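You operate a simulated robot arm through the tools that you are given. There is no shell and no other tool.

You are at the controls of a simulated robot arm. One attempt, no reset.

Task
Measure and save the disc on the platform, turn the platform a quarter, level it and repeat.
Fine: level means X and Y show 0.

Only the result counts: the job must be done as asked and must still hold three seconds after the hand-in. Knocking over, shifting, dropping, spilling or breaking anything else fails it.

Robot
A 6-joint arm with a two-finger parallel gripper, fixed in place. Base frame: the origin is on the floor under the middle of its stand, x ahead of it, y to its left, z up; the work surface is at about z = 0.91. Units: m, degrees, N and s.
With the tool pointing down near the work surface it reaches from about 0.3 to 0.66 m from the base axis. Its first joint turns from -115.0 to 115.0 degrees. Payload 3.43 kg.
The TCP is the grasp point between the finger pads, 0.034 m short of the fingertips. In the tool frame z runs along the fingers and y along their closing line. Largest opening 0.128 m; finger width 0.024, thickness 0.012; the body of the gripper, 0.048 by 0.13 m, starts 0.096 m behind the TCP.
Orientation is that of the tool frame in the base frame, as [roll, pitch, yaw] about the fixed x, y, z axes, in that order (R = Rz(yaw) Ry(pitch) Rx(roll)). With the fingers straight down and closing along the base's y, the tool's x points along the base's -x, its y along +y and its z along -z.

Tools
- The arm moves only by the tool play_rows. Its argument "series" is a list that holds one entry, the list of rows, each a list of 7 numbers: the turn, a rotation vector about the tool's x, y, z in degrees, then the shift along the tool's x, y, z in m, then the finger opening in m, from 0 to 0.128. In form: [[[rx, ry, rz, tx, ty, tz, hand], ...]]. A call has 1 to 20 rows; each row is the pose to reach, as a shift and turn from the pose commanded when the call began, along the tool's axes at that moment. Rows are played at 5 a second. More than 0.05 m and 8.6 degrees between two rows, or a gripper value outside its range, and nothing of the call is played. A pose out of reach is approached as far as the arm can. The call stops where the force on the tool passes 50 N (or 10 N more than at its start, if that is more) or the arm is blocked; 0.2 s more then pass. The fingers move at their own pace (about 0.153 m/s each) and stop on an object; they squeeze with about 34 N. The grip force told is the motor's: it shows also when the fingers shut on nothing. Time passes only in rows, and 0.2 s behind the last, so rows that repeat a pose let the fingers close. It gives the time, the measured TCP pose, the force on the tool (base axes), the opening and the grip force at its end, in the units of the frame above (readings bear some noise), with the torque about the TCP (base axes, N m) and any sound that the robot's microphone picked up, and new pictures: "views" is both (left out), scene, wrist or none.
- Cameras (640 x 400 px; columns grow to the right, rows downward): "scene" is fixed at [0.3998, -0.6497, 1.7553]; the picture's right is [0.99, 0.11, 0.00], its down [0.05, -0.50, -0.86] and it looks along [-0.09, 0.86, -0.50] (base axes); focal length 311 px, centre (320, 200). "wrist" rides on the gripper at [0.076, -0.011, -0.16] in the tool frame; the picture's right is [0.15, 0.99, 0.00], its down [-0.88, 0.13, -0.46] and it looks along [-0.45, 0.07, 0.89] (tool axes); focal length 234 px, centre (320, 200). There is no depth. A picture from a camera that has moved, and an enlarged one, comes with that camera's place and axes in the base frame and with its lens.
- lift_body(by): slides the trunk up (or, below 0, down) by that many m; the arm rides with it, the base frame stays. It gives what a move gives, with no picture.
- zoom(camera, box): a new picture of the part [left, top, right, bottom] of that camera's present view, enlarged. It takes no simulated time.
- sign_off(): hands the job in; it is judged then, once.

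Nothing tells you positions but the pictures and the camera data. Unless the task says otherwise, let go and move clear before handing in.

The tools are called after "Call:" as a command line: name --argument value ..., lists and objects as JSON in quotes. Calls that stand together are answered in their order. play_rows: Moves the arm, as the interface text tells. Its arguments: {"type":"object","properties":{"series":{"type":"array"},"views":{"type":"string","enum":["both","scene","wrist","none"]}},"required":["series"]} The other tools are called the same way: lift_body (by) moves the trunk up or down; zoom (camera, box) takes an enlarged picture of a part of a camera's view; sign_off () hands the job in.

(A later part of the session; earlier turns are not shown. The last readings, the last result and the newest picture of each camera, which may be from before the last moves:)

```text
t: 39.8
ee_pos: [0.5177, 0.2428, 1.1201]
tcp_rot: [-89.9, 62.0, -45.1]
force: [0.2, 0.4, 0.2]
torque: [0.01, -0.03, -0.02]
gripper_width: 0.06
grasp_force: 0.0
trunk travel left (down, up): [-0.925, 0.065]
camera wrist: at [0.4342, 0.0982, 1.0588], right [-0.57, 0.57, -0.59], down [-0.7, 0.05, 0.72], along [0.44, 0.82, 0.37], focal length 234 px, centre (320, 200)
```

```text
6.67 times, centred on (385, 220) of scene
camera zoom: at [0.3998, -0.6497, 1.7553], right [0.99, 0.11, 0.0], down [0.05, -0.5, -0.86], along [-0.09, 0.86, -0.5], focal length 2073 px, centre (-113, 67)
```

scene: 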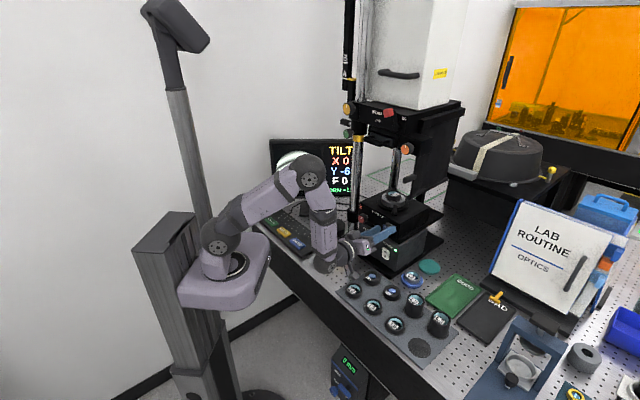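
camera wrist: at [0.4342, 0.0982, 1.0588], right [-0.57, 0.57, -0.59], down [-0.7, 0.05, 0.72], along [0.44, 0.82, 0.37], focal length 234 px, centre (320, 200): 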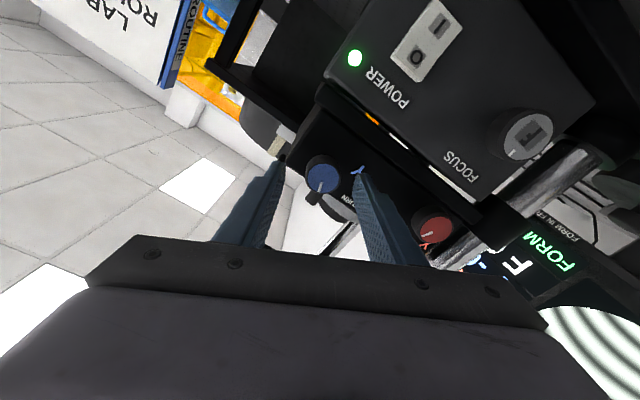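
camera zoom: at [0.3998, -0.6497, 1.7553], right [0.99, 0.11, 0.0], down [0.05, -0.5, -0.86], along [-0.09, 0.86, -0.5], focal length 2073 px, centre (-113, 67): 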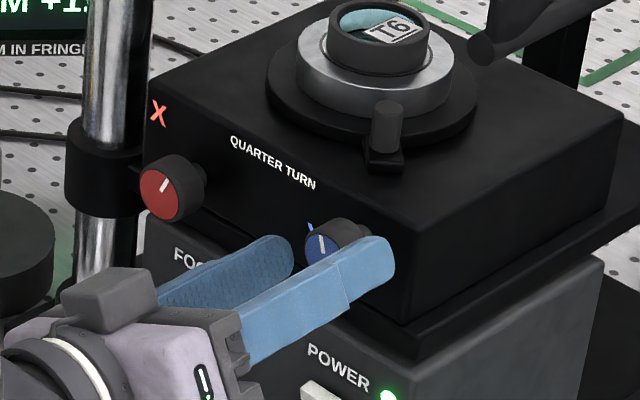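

The knob sits about 3 mm toward the left finger, and triangulating several views puts its face about 0.028 m ahead of the TCP. I'll centre on it, advance another 12 mm and then close.

Call:
play_rows --series '[[[0, 0, 0, 0, 0.003, 0.004, 0.06], [0, 0, 0, 0, 0.003, 0.008, 0.06], [0, 0, 0, 0, 0.003, 0.012, 0.06], [0, 0, 0, 0, 0.003, 0.012, 0.06]]]'

Call:
zoom --camera "wrist" --box '[220, 80, 440, 260]'

Call:
zoom --camera "scene" --box '[345, 190, 425, 250]'

```text
t: 40.8
ee_pos: [0.5237, 0.2545, 1.1179]
tcp_rot: [-90.0, 61.9, -44.9]
force: [0.0, -0.1, 2.0]
torque: [-0.01, -0.01, -0.01]
gripper_width: 0.06
grasp_force: 0.1
trunk travel left (down, up): [-0.925, 0.065]
camera wrist: at [0.4406, 0.1093, 1.0563], right [-0.57, 0.57, -0.59], down [-0.7, 0.05, 0.72], along [0.44, 0.82, 0.37], focal length 234 px, centre (320, 200)
```

scene: 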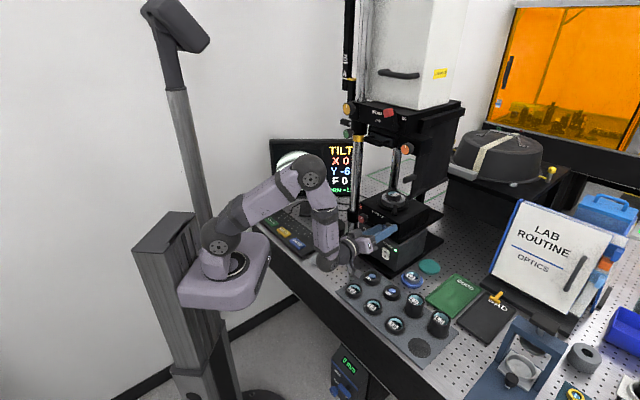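
wrist: 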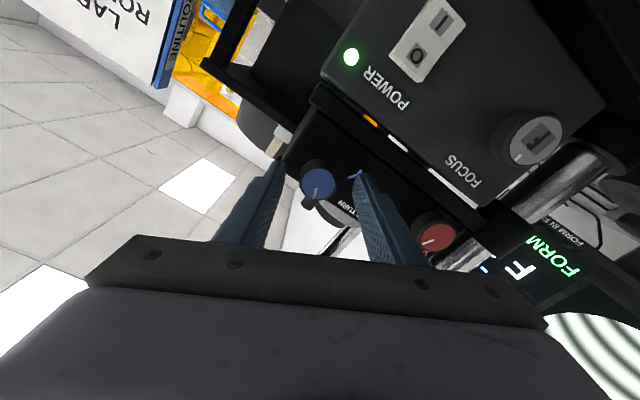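

```text
2.22 times, centred on (330, 170) of wrist
camera zoom: at [0.4406, 0.1093, 1.0563], right [-0.57, 0.57, -0.59], down [-0.7, 0.05, 0.72], along [0.44, 0.82, 0.37], focal length 520 px, centre (298, 267)
```

zoom: 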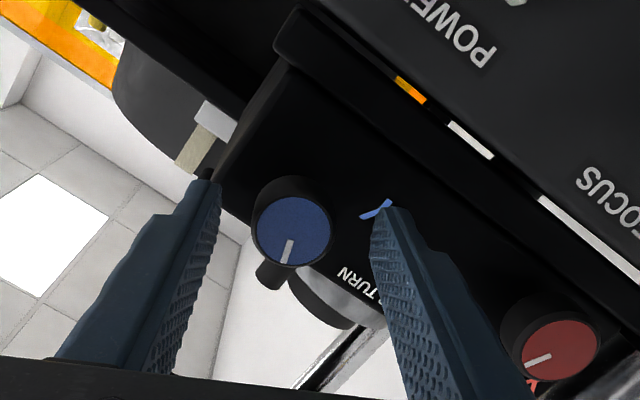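

```text
6.67 times, centred on (385, 220) of scene
camera zoom: at [0.3998, -0.6497, 1.7553], right [0.99, 0.11, 0.0], down [0.05, -0.5, -0.86], along [-0.09, 0.86, -0.5], focal length 2073 px, centre (-113, 67)
```

zoom: 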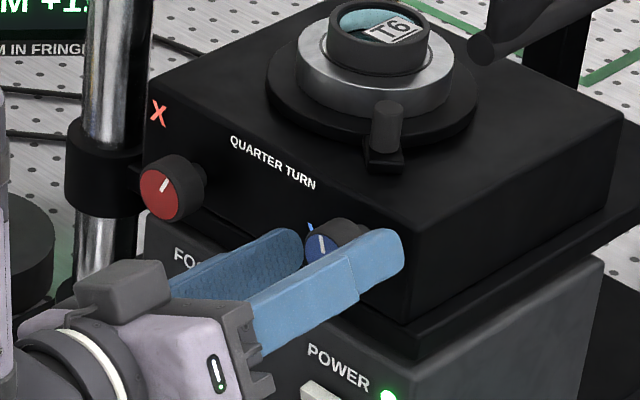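

The fingers straddle the blue knob with good centring. I'll close on it.

Call:
play_rows --series '[[[0, 0, 0, 0, -0.001, 0.001, 0.045], [0, 0, 0, 0, -0.001, 0.001, 0.038], [0, 0, 0, 0, -0.001, 0.001, 0.03], [0, 0, 0, 0, -0.001, 0.001, 0.024], [0, 0, 0, 0, -0.001, 0.001, 0.024]]]'

Call:
zoom --camera "wrist" --box '[220, 80, 440, 260]'

Call:
zoom --camera "scene" --box '[345, 190, 425, 250]'

```text
t: 42.0
ee_pos: [0.526, 0.2544, 1.12]
tcp_rot: [-89.9, 62.0, -44.9]
force: [1.2, -0.5, 0.9]
torque: [-0.07, 0.06, -0.04]
gripper_width: 0.0313
grasp_force: 45.1
trunk travel left (down, up): [-0.925, 0.065]
camera wrist: at [0.4423, 0.1094, 1.0575], right [-0.57, 0.57, -0.59], down [-0.7, 0.05, 0.72], along [0.44, 0.82, 0.37], focal length 234 px, centre (320, 200)
```

scene: 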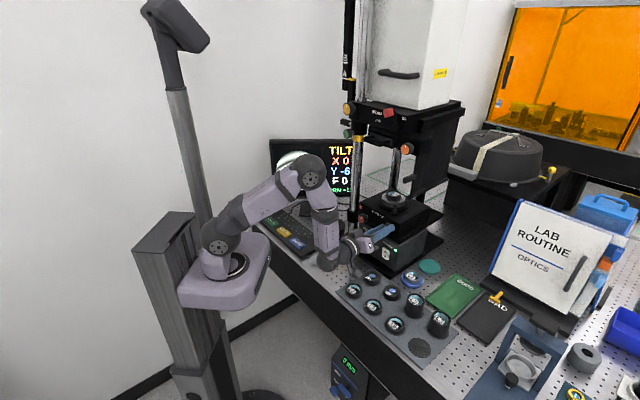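
wrist: 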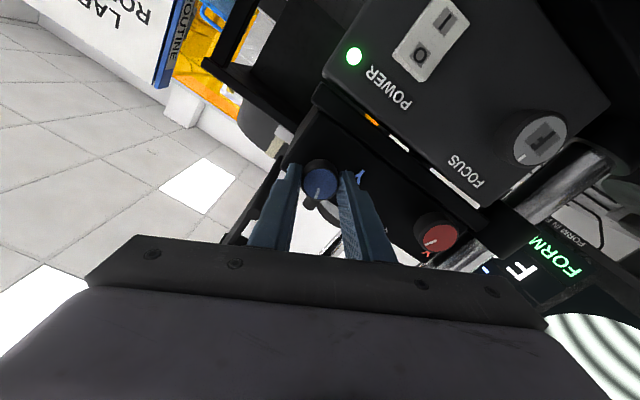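

```text
2.22 times, centred on (330, 170) of wrist
camera zoom: at [0.4423, 0.1094, 1.0575], right [-0.57, 0.57, -0.59], down [-0.7, 0.05, 0.72], along [0.44, 0.82, 0.37], focal length 520 px, centre (298, 267)
```

zoom: 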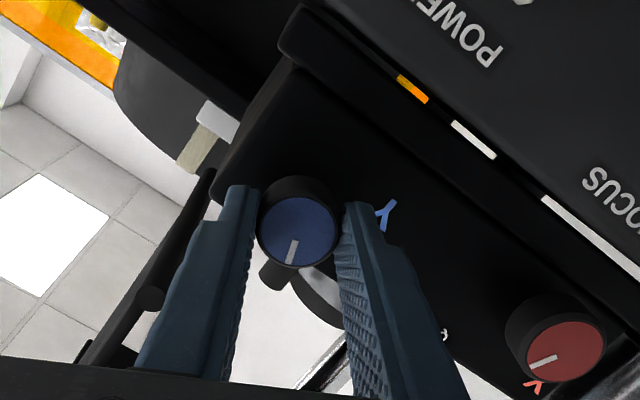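

```text
6.67 times, centred on (385, 220) of scene
camera zoom: at [0.3998, -0.6497, 1.7553], right [0.99, 0.11, 0.0], down [0.05, -0.5, -0.86], along [-0.09, 0.86, -0.5], focal length 2073 px, centre (-113, 67)
```

zoom: 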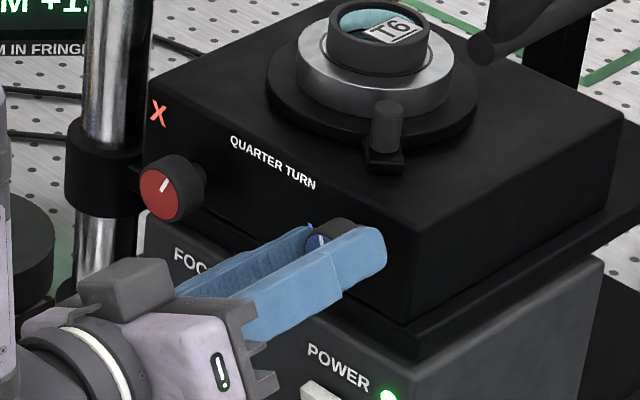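

The blue knob is gripped (width 0.0313). I'll turn +16 degrees and watch Y.

Call:
play_rows --series '[[[0, 0, 5, 0, 0, 0, 0.024], [0, 0, 10, 0, 0, 0, 0.024], [0, 0, 16, 0, 0, 0, 0.024], [0, 0, 16, 0, 0, 0, 0.024]]]' --views "wrist"

Call:
zoom --camera "scene" --box '[265, 130, 365, 210]'

```text
t: 43.0
ee_pos: [0.5247, 0.2533, 1.1189]
tcp_rot: [-89.8, 78.2, -44.7]
force: [2.4, -2.0, 2.6]
torque: [0.01, 0.01, -0.13]
gripper_width: 0.0313
grasp_force: 44.9
trunk travel left (down, up): [-0.925, 0.065]
camera wrist: at [0.4291, 0.1226, 1.0473], right [-0.66, 0.66, -0.35], down [-0.54, -0.1, 0.83], along [0.52, 0.74, 0.43], focal length 234 px, centre (320, 200)
```

wrist: 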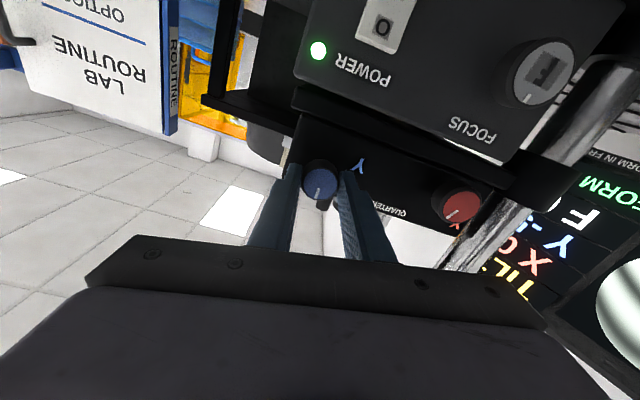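

```text
5.00 times, centred on (315, 170) of scene
camera zoom: at [0.3998, -0.6497, 1.7553], right [0.99, 0.11, 0.0], down [0.05, -0.5, -0.86], along [-0.09, 0.86, -0.5], focal length 1555 px, centre (345, 350)
```

zoom: 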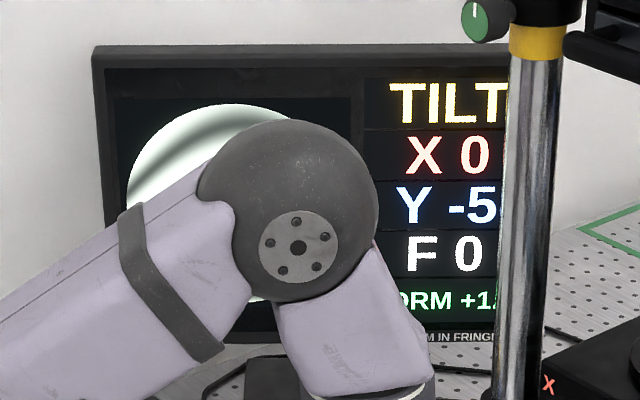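

Y has risen to −5, so positive turns are right. I'll continue another 32 degrees.

Call:
play_rows --series '[[[0, 0, 8, 0, 0, 0, 0.024], [0, 0, 16, 0, 0, 0, 0.024], [0, 0, 24, 0, 0, 0, 0.024], [0, 0, 32, 0, 0, 0, 0.024], [0, 0, 32, 0, 0, 0, 0.024]]]' --views "wrist"

Call:
zoom --camera "scene" --box '[265, 130, 365, 210]'

```text
t: 44.2
ee_pos: [0.5255, 0.254, 1.119]
tcp_rot: [90.0, 69.8, 134.9]
force: [5.7, -3.3, 4.2]
torque: [-0.44, 0.4, -0.04]
gripper_width: 0.0311
grasp_force: 45.0
trunk travel left (down, up): [-0.925, 0.065]
camera wrist: at [0.3997, 0.152, 1.0442], right [-0.69, 0.69, 0.2], down [-0.19, -0.45, 0.87], along [0.7, 0.56, 0.45], focal length 234 px, centre (320, 200)
```

wrist: 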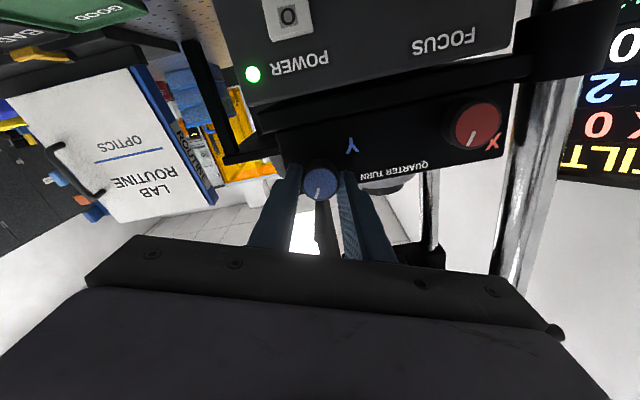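

```text
5.00 times, centred on (315, 170) of scene
camera zoom: at [0.3998, -0.6497, 1.7553], right [0.99, 0.11, 0.0], down [0.05, -0.5, -0.86], along [-0.09, 0.86, -0.5], focal length 1555 px, centre (345, 350)
```

zoom: 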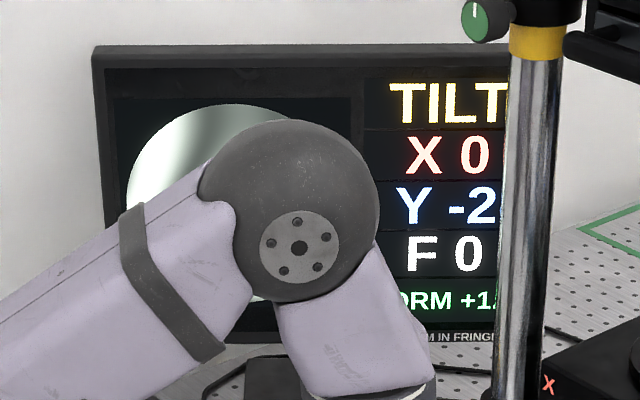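

Y is at −2. I'll turn another 16 degrees.

Call:
play_rows --series '[[[0, 0, 8, 0, 0, 0, 0.024], [0, 0, 16, 0, 0, 0, 0.024], [0, 0, 16, 0, 0, 0, 0.024]]]' --views "wrist"

Call:
zoom --camera "scene" --box '[265, 130, 365, 210]'

```text
t: 45.0
ee_pos: [0.5256, 0.2529, 1.1201]
tcp_rot: [90.0, 53.7, 134.8]
force: [7.8, -2.1, -0.7]
torque: [0.62, -0.66, -0.44]
gripper_width: 0.0314
grasp_force: 45.2
trunk travel left (down, up): [-0.925, 0.065]
camera wrist: at [0.3857, 0.166, 1.0514], right [-0.62, 0.63, 0.47], down [-0.03, -0.62, 0.79], along [0.78, 0.48, 0.4], focal length 234 px, centre (320, 200)
```

wrist: 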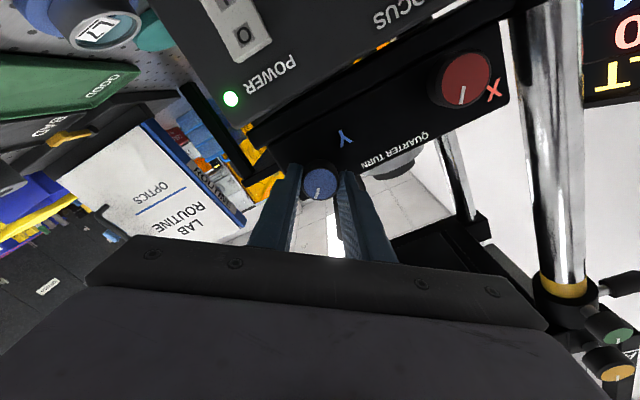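

```text
5.00 times, centred on (315, 170) of scene
camera zoom: at [0.3998, -0.6497, 1.7553], right [0.99, 0.11, 0.0], down [0.05, -0.5, -0.86], along [-0.09, 0.86, -0.5], focal length 1555 px, centre (345, 350)
```

zoom: 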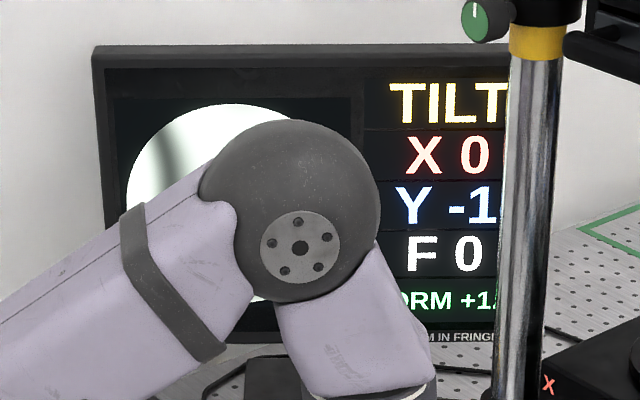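

Y is at −1. I'll turn another 8 degrees.

Call:
play_rows --series '[[[0, 0, 4, 0, 0, 0, 0.024], [0, 0, 8, 0, 0, 0, 0.024], [0, 0, 8, 0, 0, 0, 0.024]]]' --views "wrist"

Call:
zoom --camera "scene" --box '[265, 130, 365, 210]'

```text
t: 45.8
ee_pos: [0.5267, 0.2526, 1.1189]
tcp_rot: [90.0, 45.8, 134.9]
force: [12.7, -5.2, 3.0]
torque: [-0.35, 0.34, 0.13]
gripper_width: 0.0314
grasp_force: 44.9
trunk travel left (down, up): [-0.925, 0.065]
camera wrist: at [0.3793, 0.1724, 1.0568], right [-0.57, 0.58, 0.58], down [0.04, -0.69, 0.72], along [0.82, 0.44, 0.37], focal length 234 px, centre (320, 200)
```

wrist: 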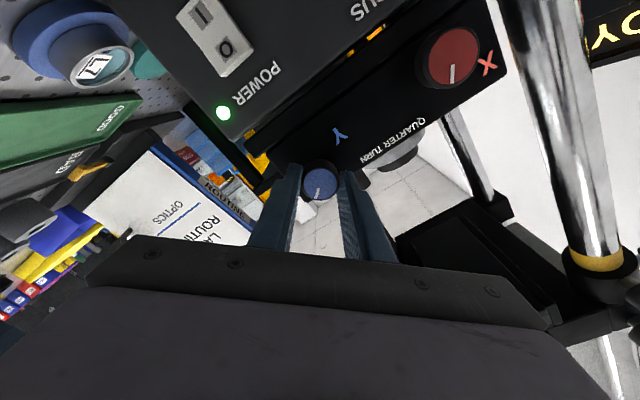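

```text
5.00 times, centred on (315, 170) of scene
camera zoom: at [0.3998, -0.6497, 1.7553], right [0.99, 0.11, 0.0], down [0.05, -0.5, -0.86], along [-0.09, 0.86, -0.5], focal length 1555 px, centre (345, 350)
```

zoom: 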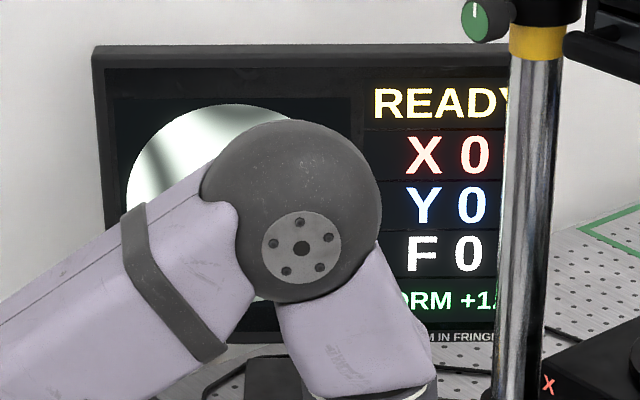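

The screen shows READY with X 0, Y 0 and F 0. I'll release the blue knob gently and back away, then confirm the reading holds.

Call:
play_rows --series '[[[0, 0, 0, 0, 0, 0, 0.033], [0, 0, 0, 0, 0, 0, 0.038], [0, 0, 0, 0, 0, 0, 0.05], [0, 0, 0, 0, 0, -0.015, 0.05], [0, 0, 0, 0, 0, -0.035, 0.05], [0, 0, 0, 0, 0, -0.06, 0.05], [0, 0, 0, 0, 0, -0.06, 0.05]]]'

Call:
zoom --camera "scene" --box '[265, 130, 365, 210]'

Call:
zoom --camera "scene" --box '[325, 180, 425, 250]'

```text
t: 47.4
ee_pos: [0.4819, 0.2115, 1.1211]
tcp_rot: [90.0, 46.0, 135.0]
force: [1.0, 0.6, 0.1]
torque: [-0.04, 0.01, 0.02]
gripper_width: 0.05
grasp_force: 0.1
trunk travel left (down, up): [-0.925, 0.065]
camera wrist: at [0.3365, 0.131, 1.0587], right [-0.58, 0.58, 0.58], down [0.04, -0.69, 0.72], along [0.82, 0.44, 0.37], focal length 234 px, centre (320, 200)
```

scene: 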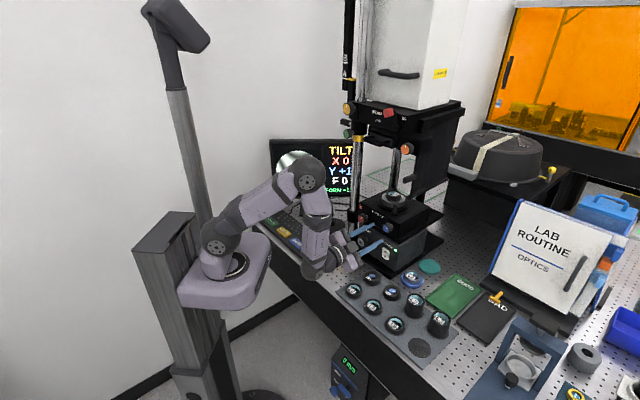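
wrist: 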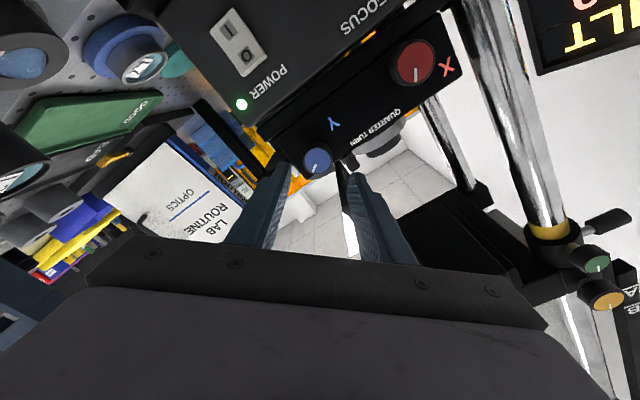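

```text
5.00 times, centred on (315, 170) of scene
camera zoom: at [0.3998, -0.6497, 1.7553], right [0.99, 0.11, 0.0], down [0.05, -0.5, -0.86], along [-0.09, 0.86, -0.5], focal length 1555 px, centre (345, 350)
```

zoom: 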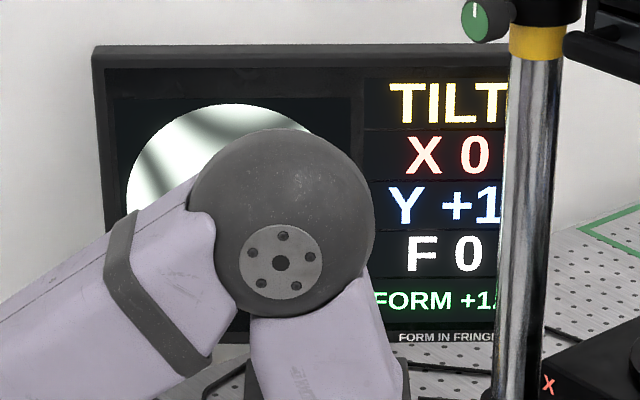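

```text
5.71 times, centred on (375, 215) of scene
camera zoom: at [0.3998, -0.6497, 1.7553], right [0.99, 0.11, 0.0], down [0.05, -0.5, -0.86], along [-0.09, 0.86, -0.5], focal length 1777 px, centre (6, 114)
```

zoom: 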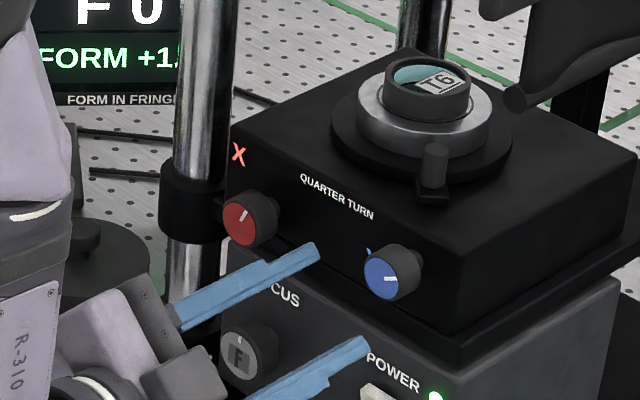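

After release, Y reads +1, so the knob shifted slightly as the fingers let go. I'll check the centring, re-grip and turn it back a few degrees.

Call:
zoom --camera "wrist" --box '[220, 60, 440, 240]'

```text
2.22 times, centred on (330, 150) of wrist
camera zoom: at [0.3365, 0.131, 1.0587], right [-0.58, 0.58, 0.58], down [0.04, -0.69, 0.72], along [0.82, 0.44, 0.37], focal length 520 px, centre (298, 311)
```

zoom: 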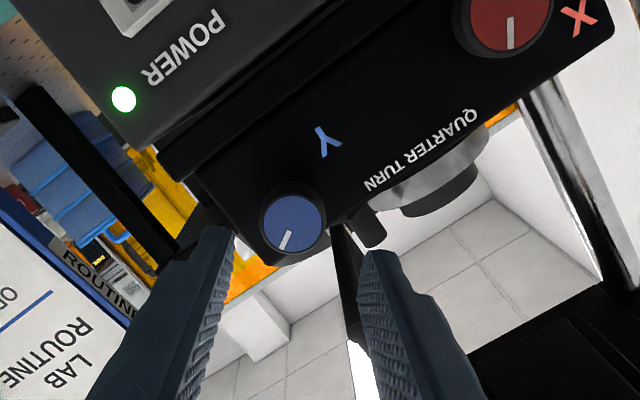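

The alignment is good within about 1.5 mm. I'll move back onto the knob with a small correction, grip and turn it back by 5 degrees.

Call:
play_rows --series '[[[0, 0, 0, 0.001, -0.0012, 0.02, 0.05], [0, 0, 0, 0.001, -0.0012, 0.04, 0.05], [0, 0, 0, 0.001, -0.0012, 0.058, 0.05], [0, 0, 0, 0.001, -0.0012, 0.058, 0.05], [0, 0, 0, 0.001, -0.0012, 0.058, 0.04], [0, 0, 0, 0.001, -0.0012, 0.058, 0.034], [0, 0, 0, 0.001, -0.0012, 0.058, 0.028], [0, 0, 0, 0.001, -0.0012, 0.058, 0.024], [0, 0, 0, 0.001, -0.0012, 0.058, 0.024]]]'

Call:
zoom --camera "scene" --box '[265, 130, 365, 210]'

Call:
zoom --camera "wrist" --box '[220, 80, 440, 260]'

```text
t: 49.4
ee_pos: [0.5247, 0.256, 1.1157]
tcp_rot: [90.1, 46.0, 135.1]
force: [1.8, 0.9, -2.3]
torque: [0.19, -0.19, 0.37]
gripper_width: 0.0315
grasp_force: 45.0
trunk travel left (down, up): [-0.925, 0.065]
camera wrist: at [0.3783, 0.1745, 1.0538], right [-0.57, 0.58, 0.58], down [0.04, -0.69, 0.72], along [0.82, 0.44, 0.37], focal length 234 px, centre (320, 200)
```

scene: 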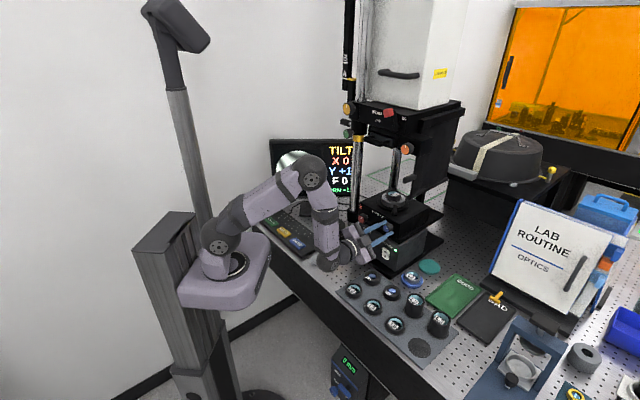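
wrist: 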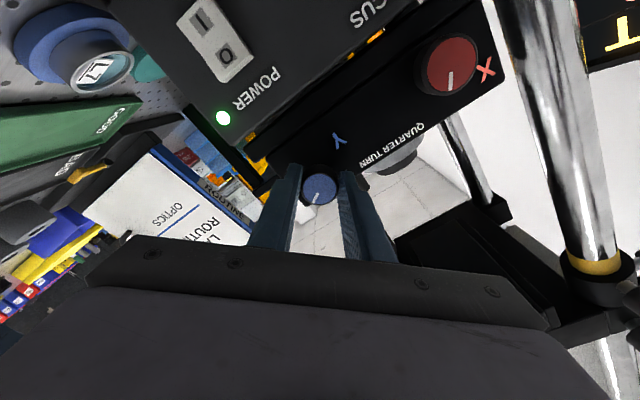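

```text
5.00 times, centred on (315, 170) of scene
camera zoom: at [0.3998, -0.6497, 1.7553], right [0.99, 0.11, 0.0], down [0.05, -0.5, -0.86], along [-0.09, 0.86, -0.5], focal length 1555 px, centre (345, 350)
```

zoom: 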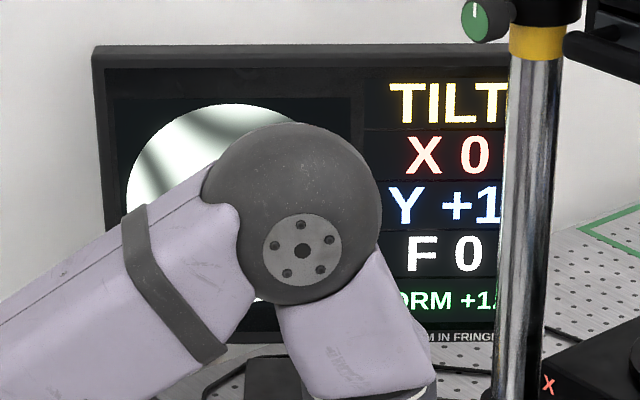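

```text
2.22 times, centred on (330, 170) of wrist
camera zoom: at [0.3783, 0.1745, 1.0538], right [-0.57, 0.58, 0.58], down [0.04, -0.69, 0.72], along [0.82, 0.44, 0.37], focal length 520 px, centre (298, 267)
```

zoom: 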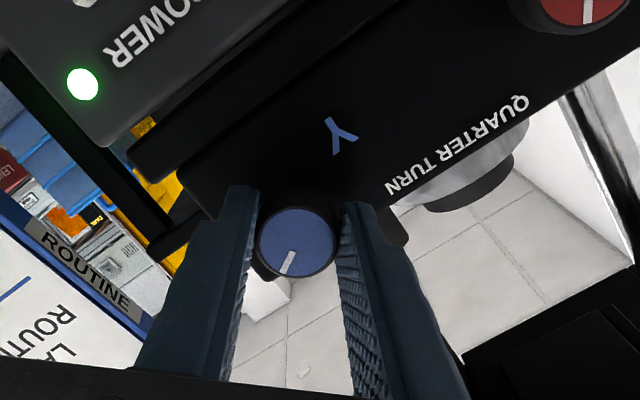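

Y is still +1 with the knob gripped. I'll turn −7 degrees and hold for a moment.

Call:
play_rows --series '[[[0, 0, -3, 0, 0, 0, 0.024], [0, 0, -7, 0, 0, 0, 0.024], [0, 0, -7, 0, 0, 0, 0.024], [0, 0, -7, 0, 0, 0, 0.024], [0, 0, -7, 0, 0, 0, 0.024]]]' --views "wrist"

Call:
zoom --camera "scene" --box '[265, 130, 365, 210]'

Call:
zoom --camera "wrist" --box '[220, 80, 440, 260]'

```text
t: 50.6
ee_pos: [0.525, 0.256, 1.1159]
tcp_rot: [90.0, 53.1, 135.1]
force: [6.7, 6.7, 0.3]
torque: [0.12, -0.11, 0.48]
gripper_width: 0.0313
grasp_force: 45.0
trunk travel left (down, up): [-0.925, 0.065]
camera wrist: at [0.3842, 0.1687, 1.0486], right [-0.62, 0.62, 0.48], down [-0.02, -0.62, 0.78], along [0.78, 0.48, 0.4], focal length 234 px, centre (320, 200)
```

wrist: 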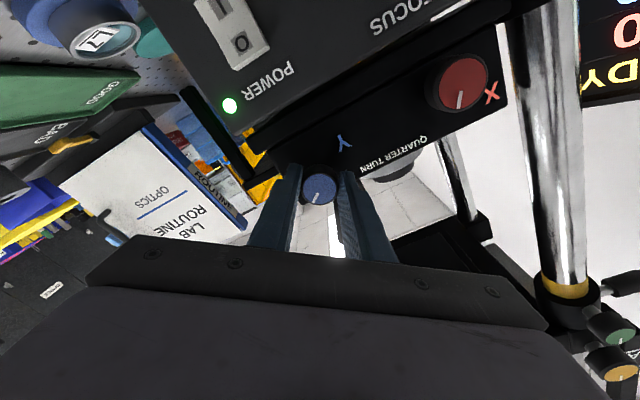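

```text
5.00 times, centred on (315, 170) of scene
camera zoom: at [0.3998, -0.6497, 1.7553], right [0.99, 0.11, 0.0], down [0.05, -0.5, -0.86], along [-0.09, 0.86, -0.5], focal length 1555 px, centre (345, 350)
```

zoom: 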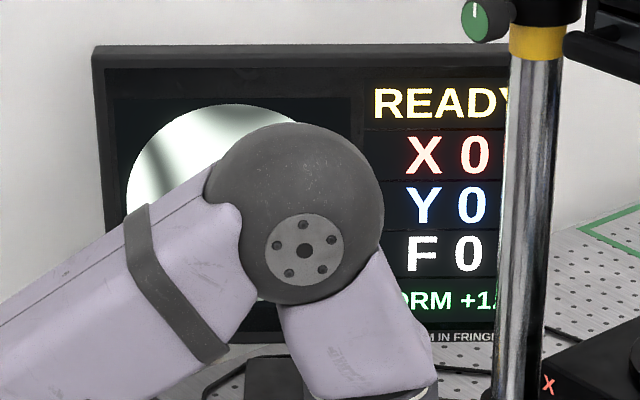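

```text
2.22 times, centred on (330, 170) of wrist
camera zoom: at [0.3842, 0.1687, 1.0486], right [-0.62, 0.62, 0.48], down [-0.02, -0.62, 0.78], along [0.78, 0.48, 0.4], focal length 520 px, centre (298, 267)
```

zoom: 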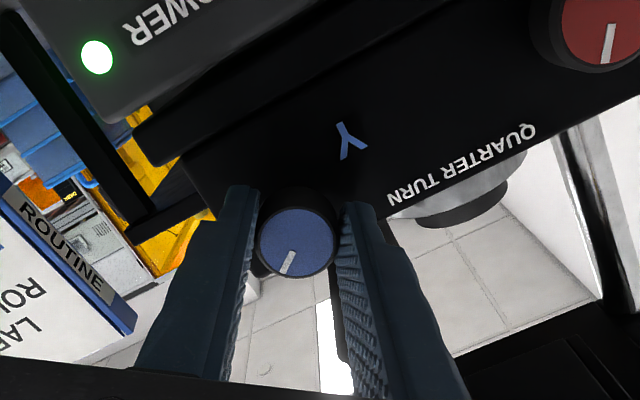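

READY again with Y 0. I'll release in small steps and watch the reading before moving away.

Call:
play_rows --series '[[[0, 0, 0, 0, 0, 0, 0.0325], [0, 0, 0, 0, 0, 0, 0.034], [0, 0, 0, 0, 0, 0, 0.038], [0, 0, 0, 0, 0, 0, 0.044], [0, 0, 0, 0, 0, 0, 0.05], [0, 0, 0, 0, 0, 0, 0.05]]]' --views "wrist"

Call:
zoom --camera "scene" --box '[265, 130, 365, 210]'

Call:
zoom --camera "wrist" --box '[220, 80, 440, 260]'

```text
t: 52.0
ee_pos: [0.5231, 0.2555, 1.1152]
tcp_rot: [90.1, 52.9, 135.0]
force: [-0.6, 0.2, -0.5]
torque: [0.03, 0.04, 0.0]
gripper_width: 0.0503
grasp_force: 0.1
trunk travel left (down, up): [-0.925, 0.065]
camera wrist: at [0.3829, 0.1677, 1.049], right [-0.62, 0.62, 0.48], down [-0.02, -0.62, 0.78], along [0.78, 0.48, 0.4], focal length 234 px, centre (320, 200)
```

wrist: 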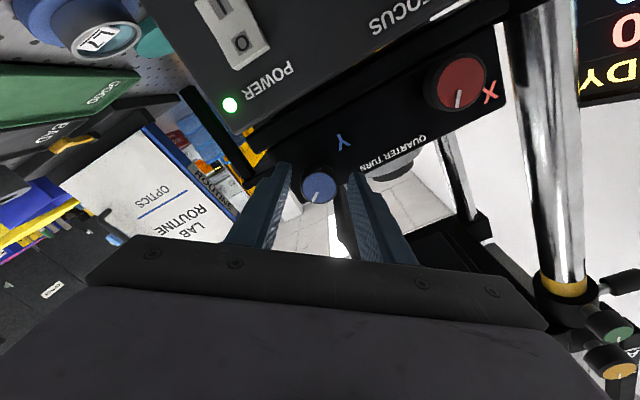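

```text
5.00 times, centred on (315, 170) of scene
camera zoom: at [0.3998, -0.6497, 1.7553], right [0.99, 0.11, 0.0], down [0.05, -0.5, -0.86], along [-0.09, 0.86, -0.5], focal length 1555 px, centre (345, 350)
```

zoom: 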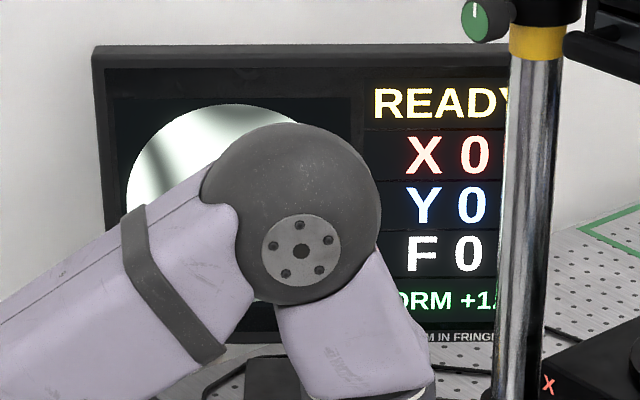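

```text
2.22 times, centred on (330, 170) of wrist
camera zoom: at [0.3829, 0.1677, 1.049], right [-0.62, 0.62, 0.48], down [-0.02, -0.62, 0.78], along [0.78, 0.48, 0.4], focal length 520 px, centre (298, 267)
```

zoom: 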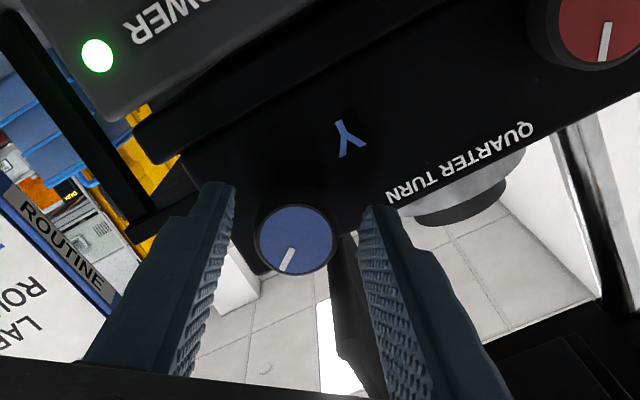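

Released, and the screen still shows READY, X 0, Y 0, F 0. I'll back straight out, un-roll the tool and re-check the reading.

Call:
play_rows --series '[[[0, 0, 0, 0, 0, -0.01, 0.05], [0, 0, 0, 0, 0, -0.025, 0.05], [0, 0, 0, 0, 0, -0.045, 0.05], [0, 0, 0, 0, 0, -0.07, 0.05], [0, 0, -6, 0, 0, -0.09, 0.03], [0, 0, -13, 0, 0, -0.1, 0.02], [0, 0, -20, 0, 0, -0.1, 0.0], [0, 0, -27, 0, 0, -0.1, 0.0], [0, 0, -34, 0, 0, -0.1, 0.0], [0, 0, -37, 0, 0, -0.1, 0.0], [0, 0, -37, 0, 0, -0.1, 0.0]]]'

Call:
zoom --camera "scene" --box '[265, 130, 365, 210]'

Call:
zoom --camera "scene" --box '[325, 180, 425, 250]'

```text
t: 54.4
ee_pos: [0.4527, 0.1827, 1.1183]
tcp_rot: [-97.0, 89.9, -51.9]
force: [0.4, 0.7, 0.0]
torque: [0.02, 0.02, 0.0]
gripper_width: 0.0
grasp_force: 33.0
trunk travel left (down, up): [-0.925, 0.065]
camera wrist: at [0.3466, 0.0617, 1.0425], right [-0.7, 0.7, -0.15], down [-0.42, -0.23, 0.88], along [0.58, 0.68, 0.45], focal length 234 px, centre (320, 200)
```

scene: 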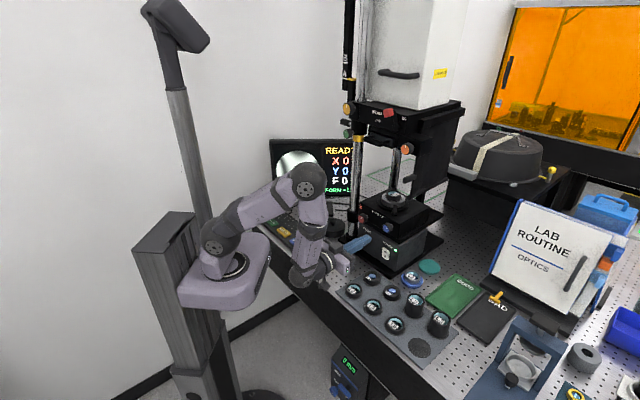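
wrist: 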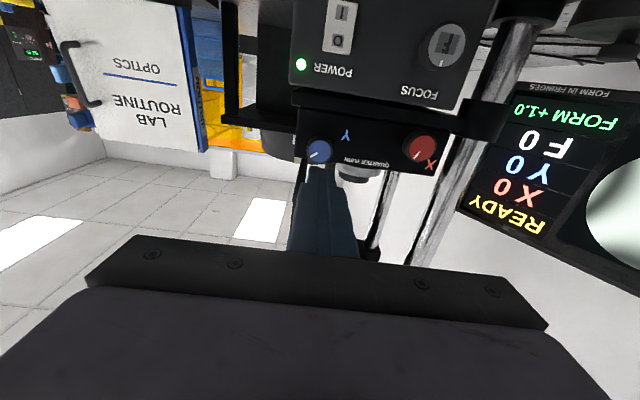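

```text
5.00 times, centred on (315, 170) of scene
camera zoom: at [0.3998, -0.6497, 1.7553], right [0.99, 0.11, 0.0], down [0.05, -0.5, -0.86], along [-0.09, 0.86, -0.5], focal length 1555 px, centre (345, 350)
```

zoom: 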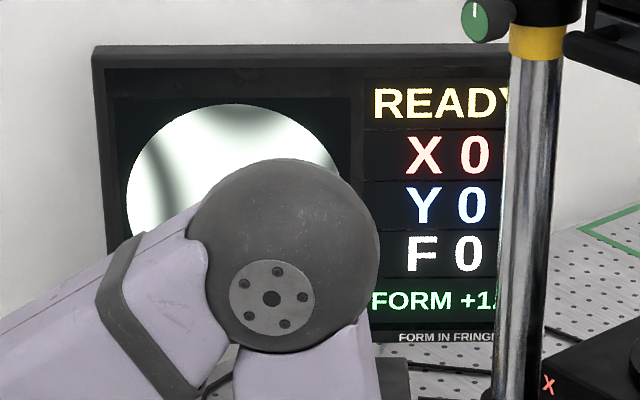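

```text
5.71 times, centred on (375, 215) of scene
camera zoom: at [0.3998, -0.6497, 1.7553], right [0.99, 0.11, 0.0], down [0.05, -0.5, -0.86], along [-0.09, 0.86, -0.5], focal length 1777 px, centre (6, 114)
```

zoom: 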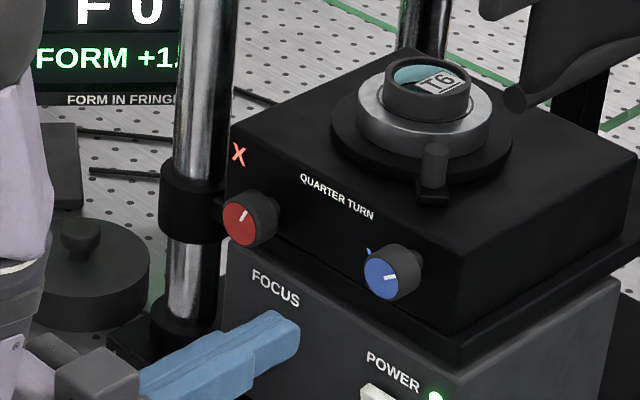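

The screen holds READY, X 0, Y 0, F 0. Now I'll go back to the keyboard for the second measurement: first rise and tilt the tool down, well clear of everything.

Call:
play_rows --series '[[[0, 0, 0, -0.03, 0, 0, 0], [0, 0, 0, -0.07, 0.01, 0, 0], [0, 6, 0, -0.1, 0.02, 0, 0], [0, 14, 0, -0.1, 0.03, 0, 0], [0, 22, 0, -0.1, 0.045, 0, 0], [0, 30, 0, -0.1, 0.06, 0, 0], [0, 38, 0, -0.1, 0.075, 0, 0], [0, 46, 0, -0.1, 0.09, 0, 0], [0, 54, 0, -0.1, 0.105, 0, 0], [0, 62, 0, -0.1, 0.12, 0, 0], [0, 70, 0, -0.1, 0.135, 0, 0], [0, 78, 0, -0.1, 0.15, 0, 0], [0, 86, 0, -0.1, 0.165, 0, 0], [0, 90, 0, -0.1, 0.18, 0, 0], [0, 90, 0, -0.1, 0.18, 0, 0]]]'

```text
t: 57.6
ee_pos: [0.3034, 0.318, 1.1843]
tcp_rot: [165.6, 2.3, -136.1]
force: [0.1, -1.2, 0.3]
torque: [0.06, 0.02, 0.01]
gripper_width: 0.0
grasp_force: 33.1
out of reach, approached as far as the arm can: row 1, 2, 3, 4, 5, 6, 8, 9, 10, 11, 12, 13, 14, 15
trunk travel left (down, up): [-0.925, 0.065]
camera wrist: at [0.2773, 0.2253, 1.3334], right [-0.78, 0.58, 0.24], down [0.61, 0.61, 0.51], along [0.15, 0.54, -0.83], focal length 234 px, centre (320, 200)
```

scene: 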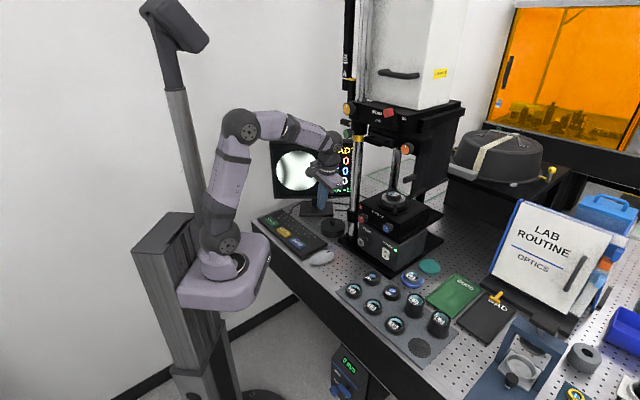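
wrist: 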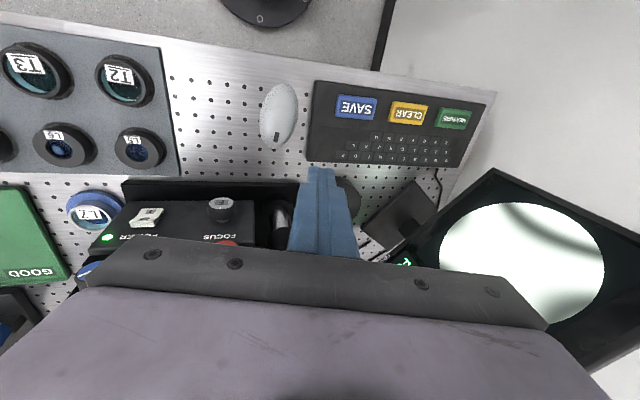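

The arm could not follow that path exactly, though nothing was touched and the display is unchanged. I'll hold for a moment and check the pose before going on.

Call:
play_rows --series '[[[0, 0, 0, 0, 0, 0, 0], [0, 0, 0, 0, 0, 0, 0]]]' --views "none"

Call:
zoom --camera "scene" --box '[265, 130, 365, 210]'

Call:
zoom --camera "scene" --box '[325, 170, 425, 250]'

```text
t: 58.2
ee_pos: [0.3045, 0.3206, 1.1842]
tcp_rot: [165.7, 2.3, -136.0]
force: [0.8, -0.2, -0.1]
torque: [0.0, 0.01, -0.04]
gripper_width: 0.0001
grasp_force: 33.3
trunk travel left (down, up): [-0.925, 0.065]
```

```text
5.00 times, centred on (315, 170) of scene
camera zoom: at [0.3998, -0.6497, 1.7553], right [0.99, 0.11, 0.0], down [0.05, -0.5, -0.86], along [-0.09, 0.86, -0.5], focal length 1555 px, centre (345, 350)
```

zoom: 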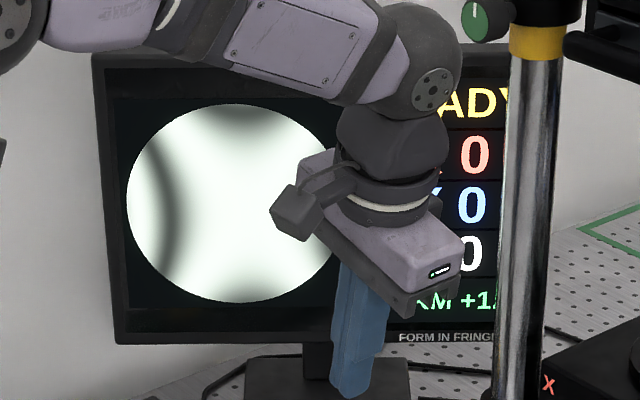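

```text
5.00 times, centred on (375, 210) of scene
camera zoom: at [0.3998, -0.6497, 1.7553], right [0.99, 0.11, 0.0], down [0.05, -0.5, -0.86], along [-0.09, 0.86, -0.5], focal length 1555 px, centre (45, 150)
```

zoom: 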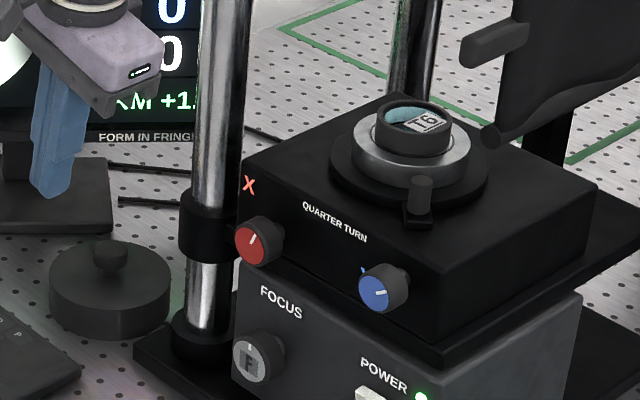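

The display is still level (X 0, Y 0, F 0), and the platform and knobs are untouched. I'll move to above the MEASURE key while straightening the tool.

Call:
play_rows --series '[[[1.5, 0.2, 0, 0.0045, 0.0293, 0.0211, 0], [3, 0.5, 0, 0.009, 0.0586, 0.0422, 0], [4.5, 0.7, 0, 0.0136, 0.0878, 0.0633, 0], [6, 0.9, 0, 0.0181, 0.1171, 0.0844, 0], [7.5, 1.2, 0, 0.0226, 0.1464, 0.1056, 0], [9, 1.4, 0, 0.0271, 0.1757, 0.1267, 0], [10.5, 1.6, 0, 0.0316, 0.205, 0.1478, 0], [12, 1.9, 0, 0.0362, 0.2342, 0.1689, 0], [13.2, 2.1, 0, 0.0407, 0.2635, 0.19, 0], [14.3, 2.3, 0, 0.0452, 0.2928, 0.2111, 0], [14.3, 2.3, 0, 0.0452, 0.2928, 0.2111, 0]]]'

Call:
zoom --camera "scene" --box '[265, 130, 365, 210]'

```text
t: 60.6
ee_pos: [0.2658, 0.3702, 0.9951]
tcp_rot: [170.7, 2.0, -130.2]
force: [0.5, -0.5, -0.6]
torque: [0.04, -0.01, 0.0]
gripper_width: 0.0
grasp_force: 33.3
out of reach, approached as far as the arm can: row 1, 2, 3, 4, 5, 6, 7, 8, 9, 10, 11
trunk travel left (down, up): [-0.925, 0.065]
camera wrist: at [0.2389, 0.2841, 1.1475], right [-0.84, 0.51, 0.15], down [0.51, 0.69, 0.5], along [0.15, 0.5, -0.85], focal length 234 px, centre (320, 200)
```

scene: 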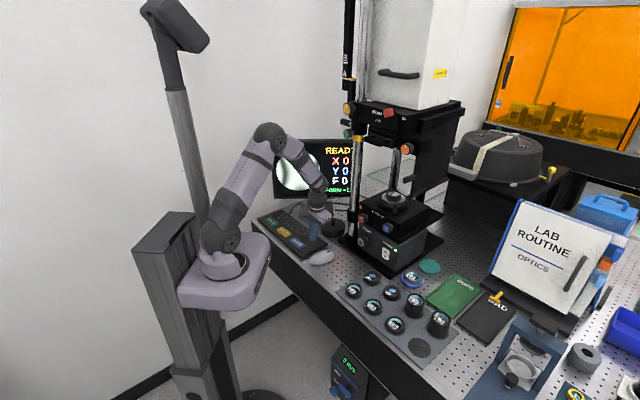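
wrist: 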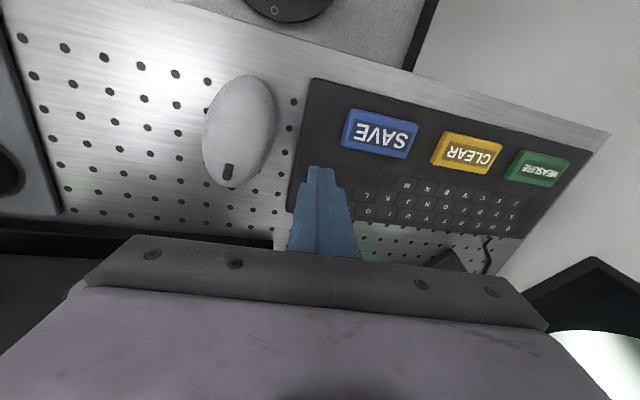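

```text
5.00 times, centred on (315, 170) of scene
camera zoom: at [0.3998, -0.6497, 1.7553], right [0.99, 0.11, 0.0], down [0.05, -0.5, -0.86], along [-0.09, 0.86, -0.5], focal length 1555 px, centre (345, 350)
```

zoom: 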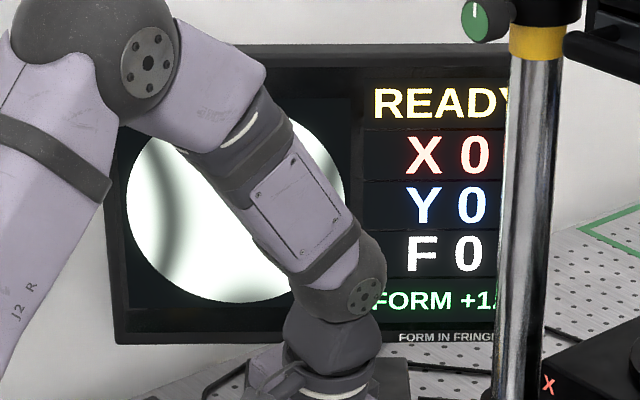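

The wrist has ended up in a flipped posture where it cannot hold the tool exactly vertical (about 9° sideways lean), but that's fine for pressing keys. I'll raise, then swing with the base to above MEASURE while keeping this lean.

Call:
play_rows --series '[[[0, 0, 0, -0.0014, 0.0065, -0.0394, 0], [-0.05, 0.25, -1.5, -0.0017, 0.0081, -0.0493, 0], [-0.17, 0.8, -4.9, 0.001, 0.044, -0.049, 0], [-0.35, 1.6, -9.8, 0.003, 0.085, -0.046, 0], [-0.52, 2.4, -14.8, 0.006, 0.13, -0.042, 0], [-0.7, 3.2, -19.7, 0.009, 0.17, -0.038, 0], [-0.87, 4.03, -24.6, 0.012, 0.212, -0.035, 0], [-1.0, 4.6, -28, 0.0147, 0.25, -0.032, 0], [-1.09, 5.04, -30.77, 0.0157, 0.2793, -0.0308, 0], [-1.09, 5.04, -30.77, 0.0157, 0.2793, -0.0308, 0]]]'

```text
t: 62.8
ee_pos: [0.0585, 0.5056, 1.0454]
tcp_rot: [167.5, 2.9, -98.8]
force: [0.3, 0.0, 0.5]
torque: [-0.01, 0.03, 0.0]
gripper_width: 0.0
grasp_force: 32.7
out of reach, approached as far as the arm can: row 1, 2, 3, 4, 5, 6, 7, 8, 9, 10
trunk travel left (down, up): [-0.925, 0.065]
camera wrist: at [0.0901, 0.4153, 1.1946], right [-0.98, -0.01, 0.21], down [0.1, 0.85, 0.52], along [-0.18, 0.53, -0.83], focal length 234 px, centre (320, 200)
```

scene: 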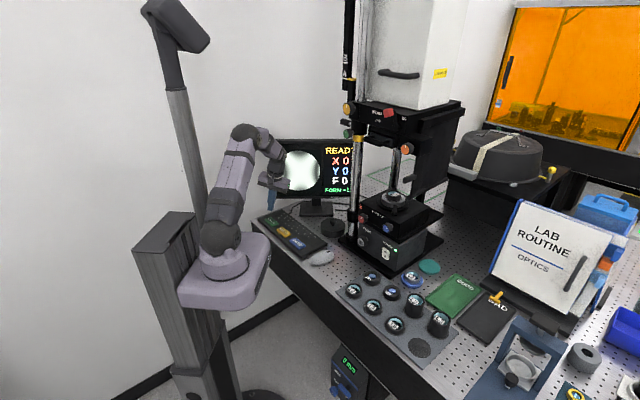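
wrist: 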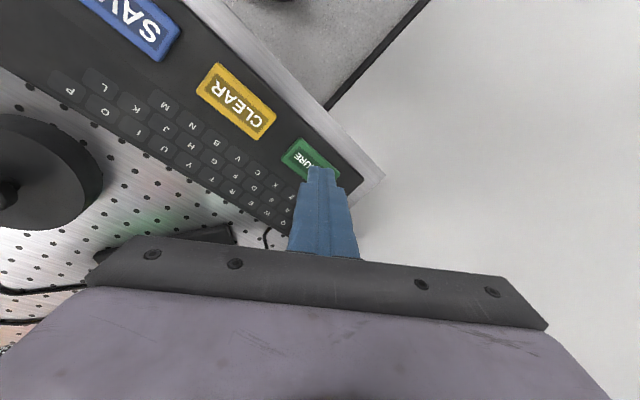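

The fingers are near MEASURE with a 12° lean. I'll shift outward a little, leaning slightly more to stay off the joint limit, and lower to hover about 25 mm above the key.

Call:
play_rows --series '[[[-1, 0, 0, -0.007, 0, 0.005, 0], [-2, 0, 0, -0.014, -0.001, 0.015, 0], [-3, 0, 0, -0.02, -0.0015, 0.03, 0], [-4, 0, 0, -0.02, -0.0019, 0.045, 0], [-4, 0, 0, -0.02, -0.0019, 0.0544, 0], [-4, 0, 0, -0.02, -0.0019, 0.0544, 0]]]'

Call:
zoom --camera "wrist" --box '[180, 60, 440, 260]'

```text
t: 64.2
ee_pos: [0.0519, 0.5284, 0.9925]
tcp_rot: [163.4, 2.9, -98.8]
force: [0.8, -0.3, 0.3]
torque: [0.0, 0.01, 0.02]
gripper_width: 0.0001
grasp_force: 32.8
trunk travel left (down, up): [-0.925, 0.065]
camera wrist: at [0.0932, 0.4377, 1.139], right [-0.96, -0.01, 0.27], down [0.14, 0.84, 0.52], along [-0.24, 0.54, -0.81], focal length 234 px, centre (320, 200)
```

scene: 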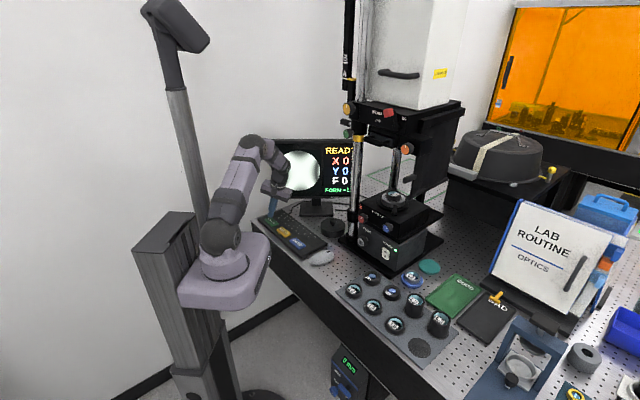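
wrist: 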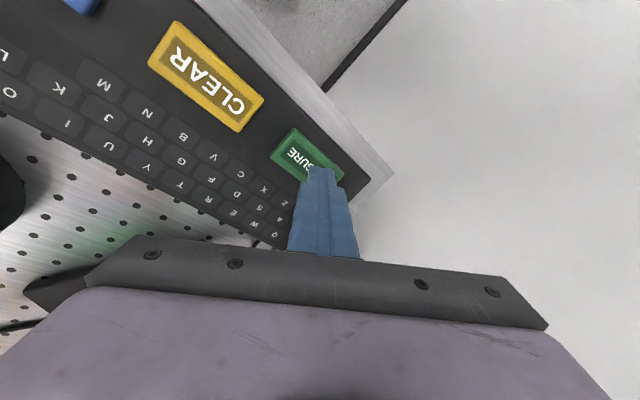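

```text
2.00 times, centred on (310, 160) of wrist
camera zoom: at [0.0932, 0.4377, 1.139], right [-0.96, -0.01, 0.27], down [0.14, 0.84, 0.52], along [-0.24, 0.54, -0.81], focal length 468 px, centre (340, 280)
```

zoom: 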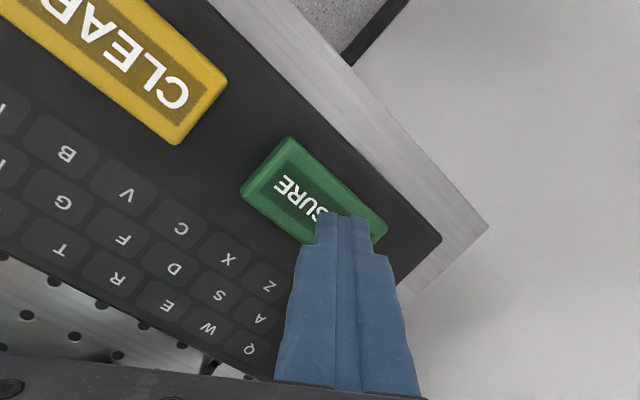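

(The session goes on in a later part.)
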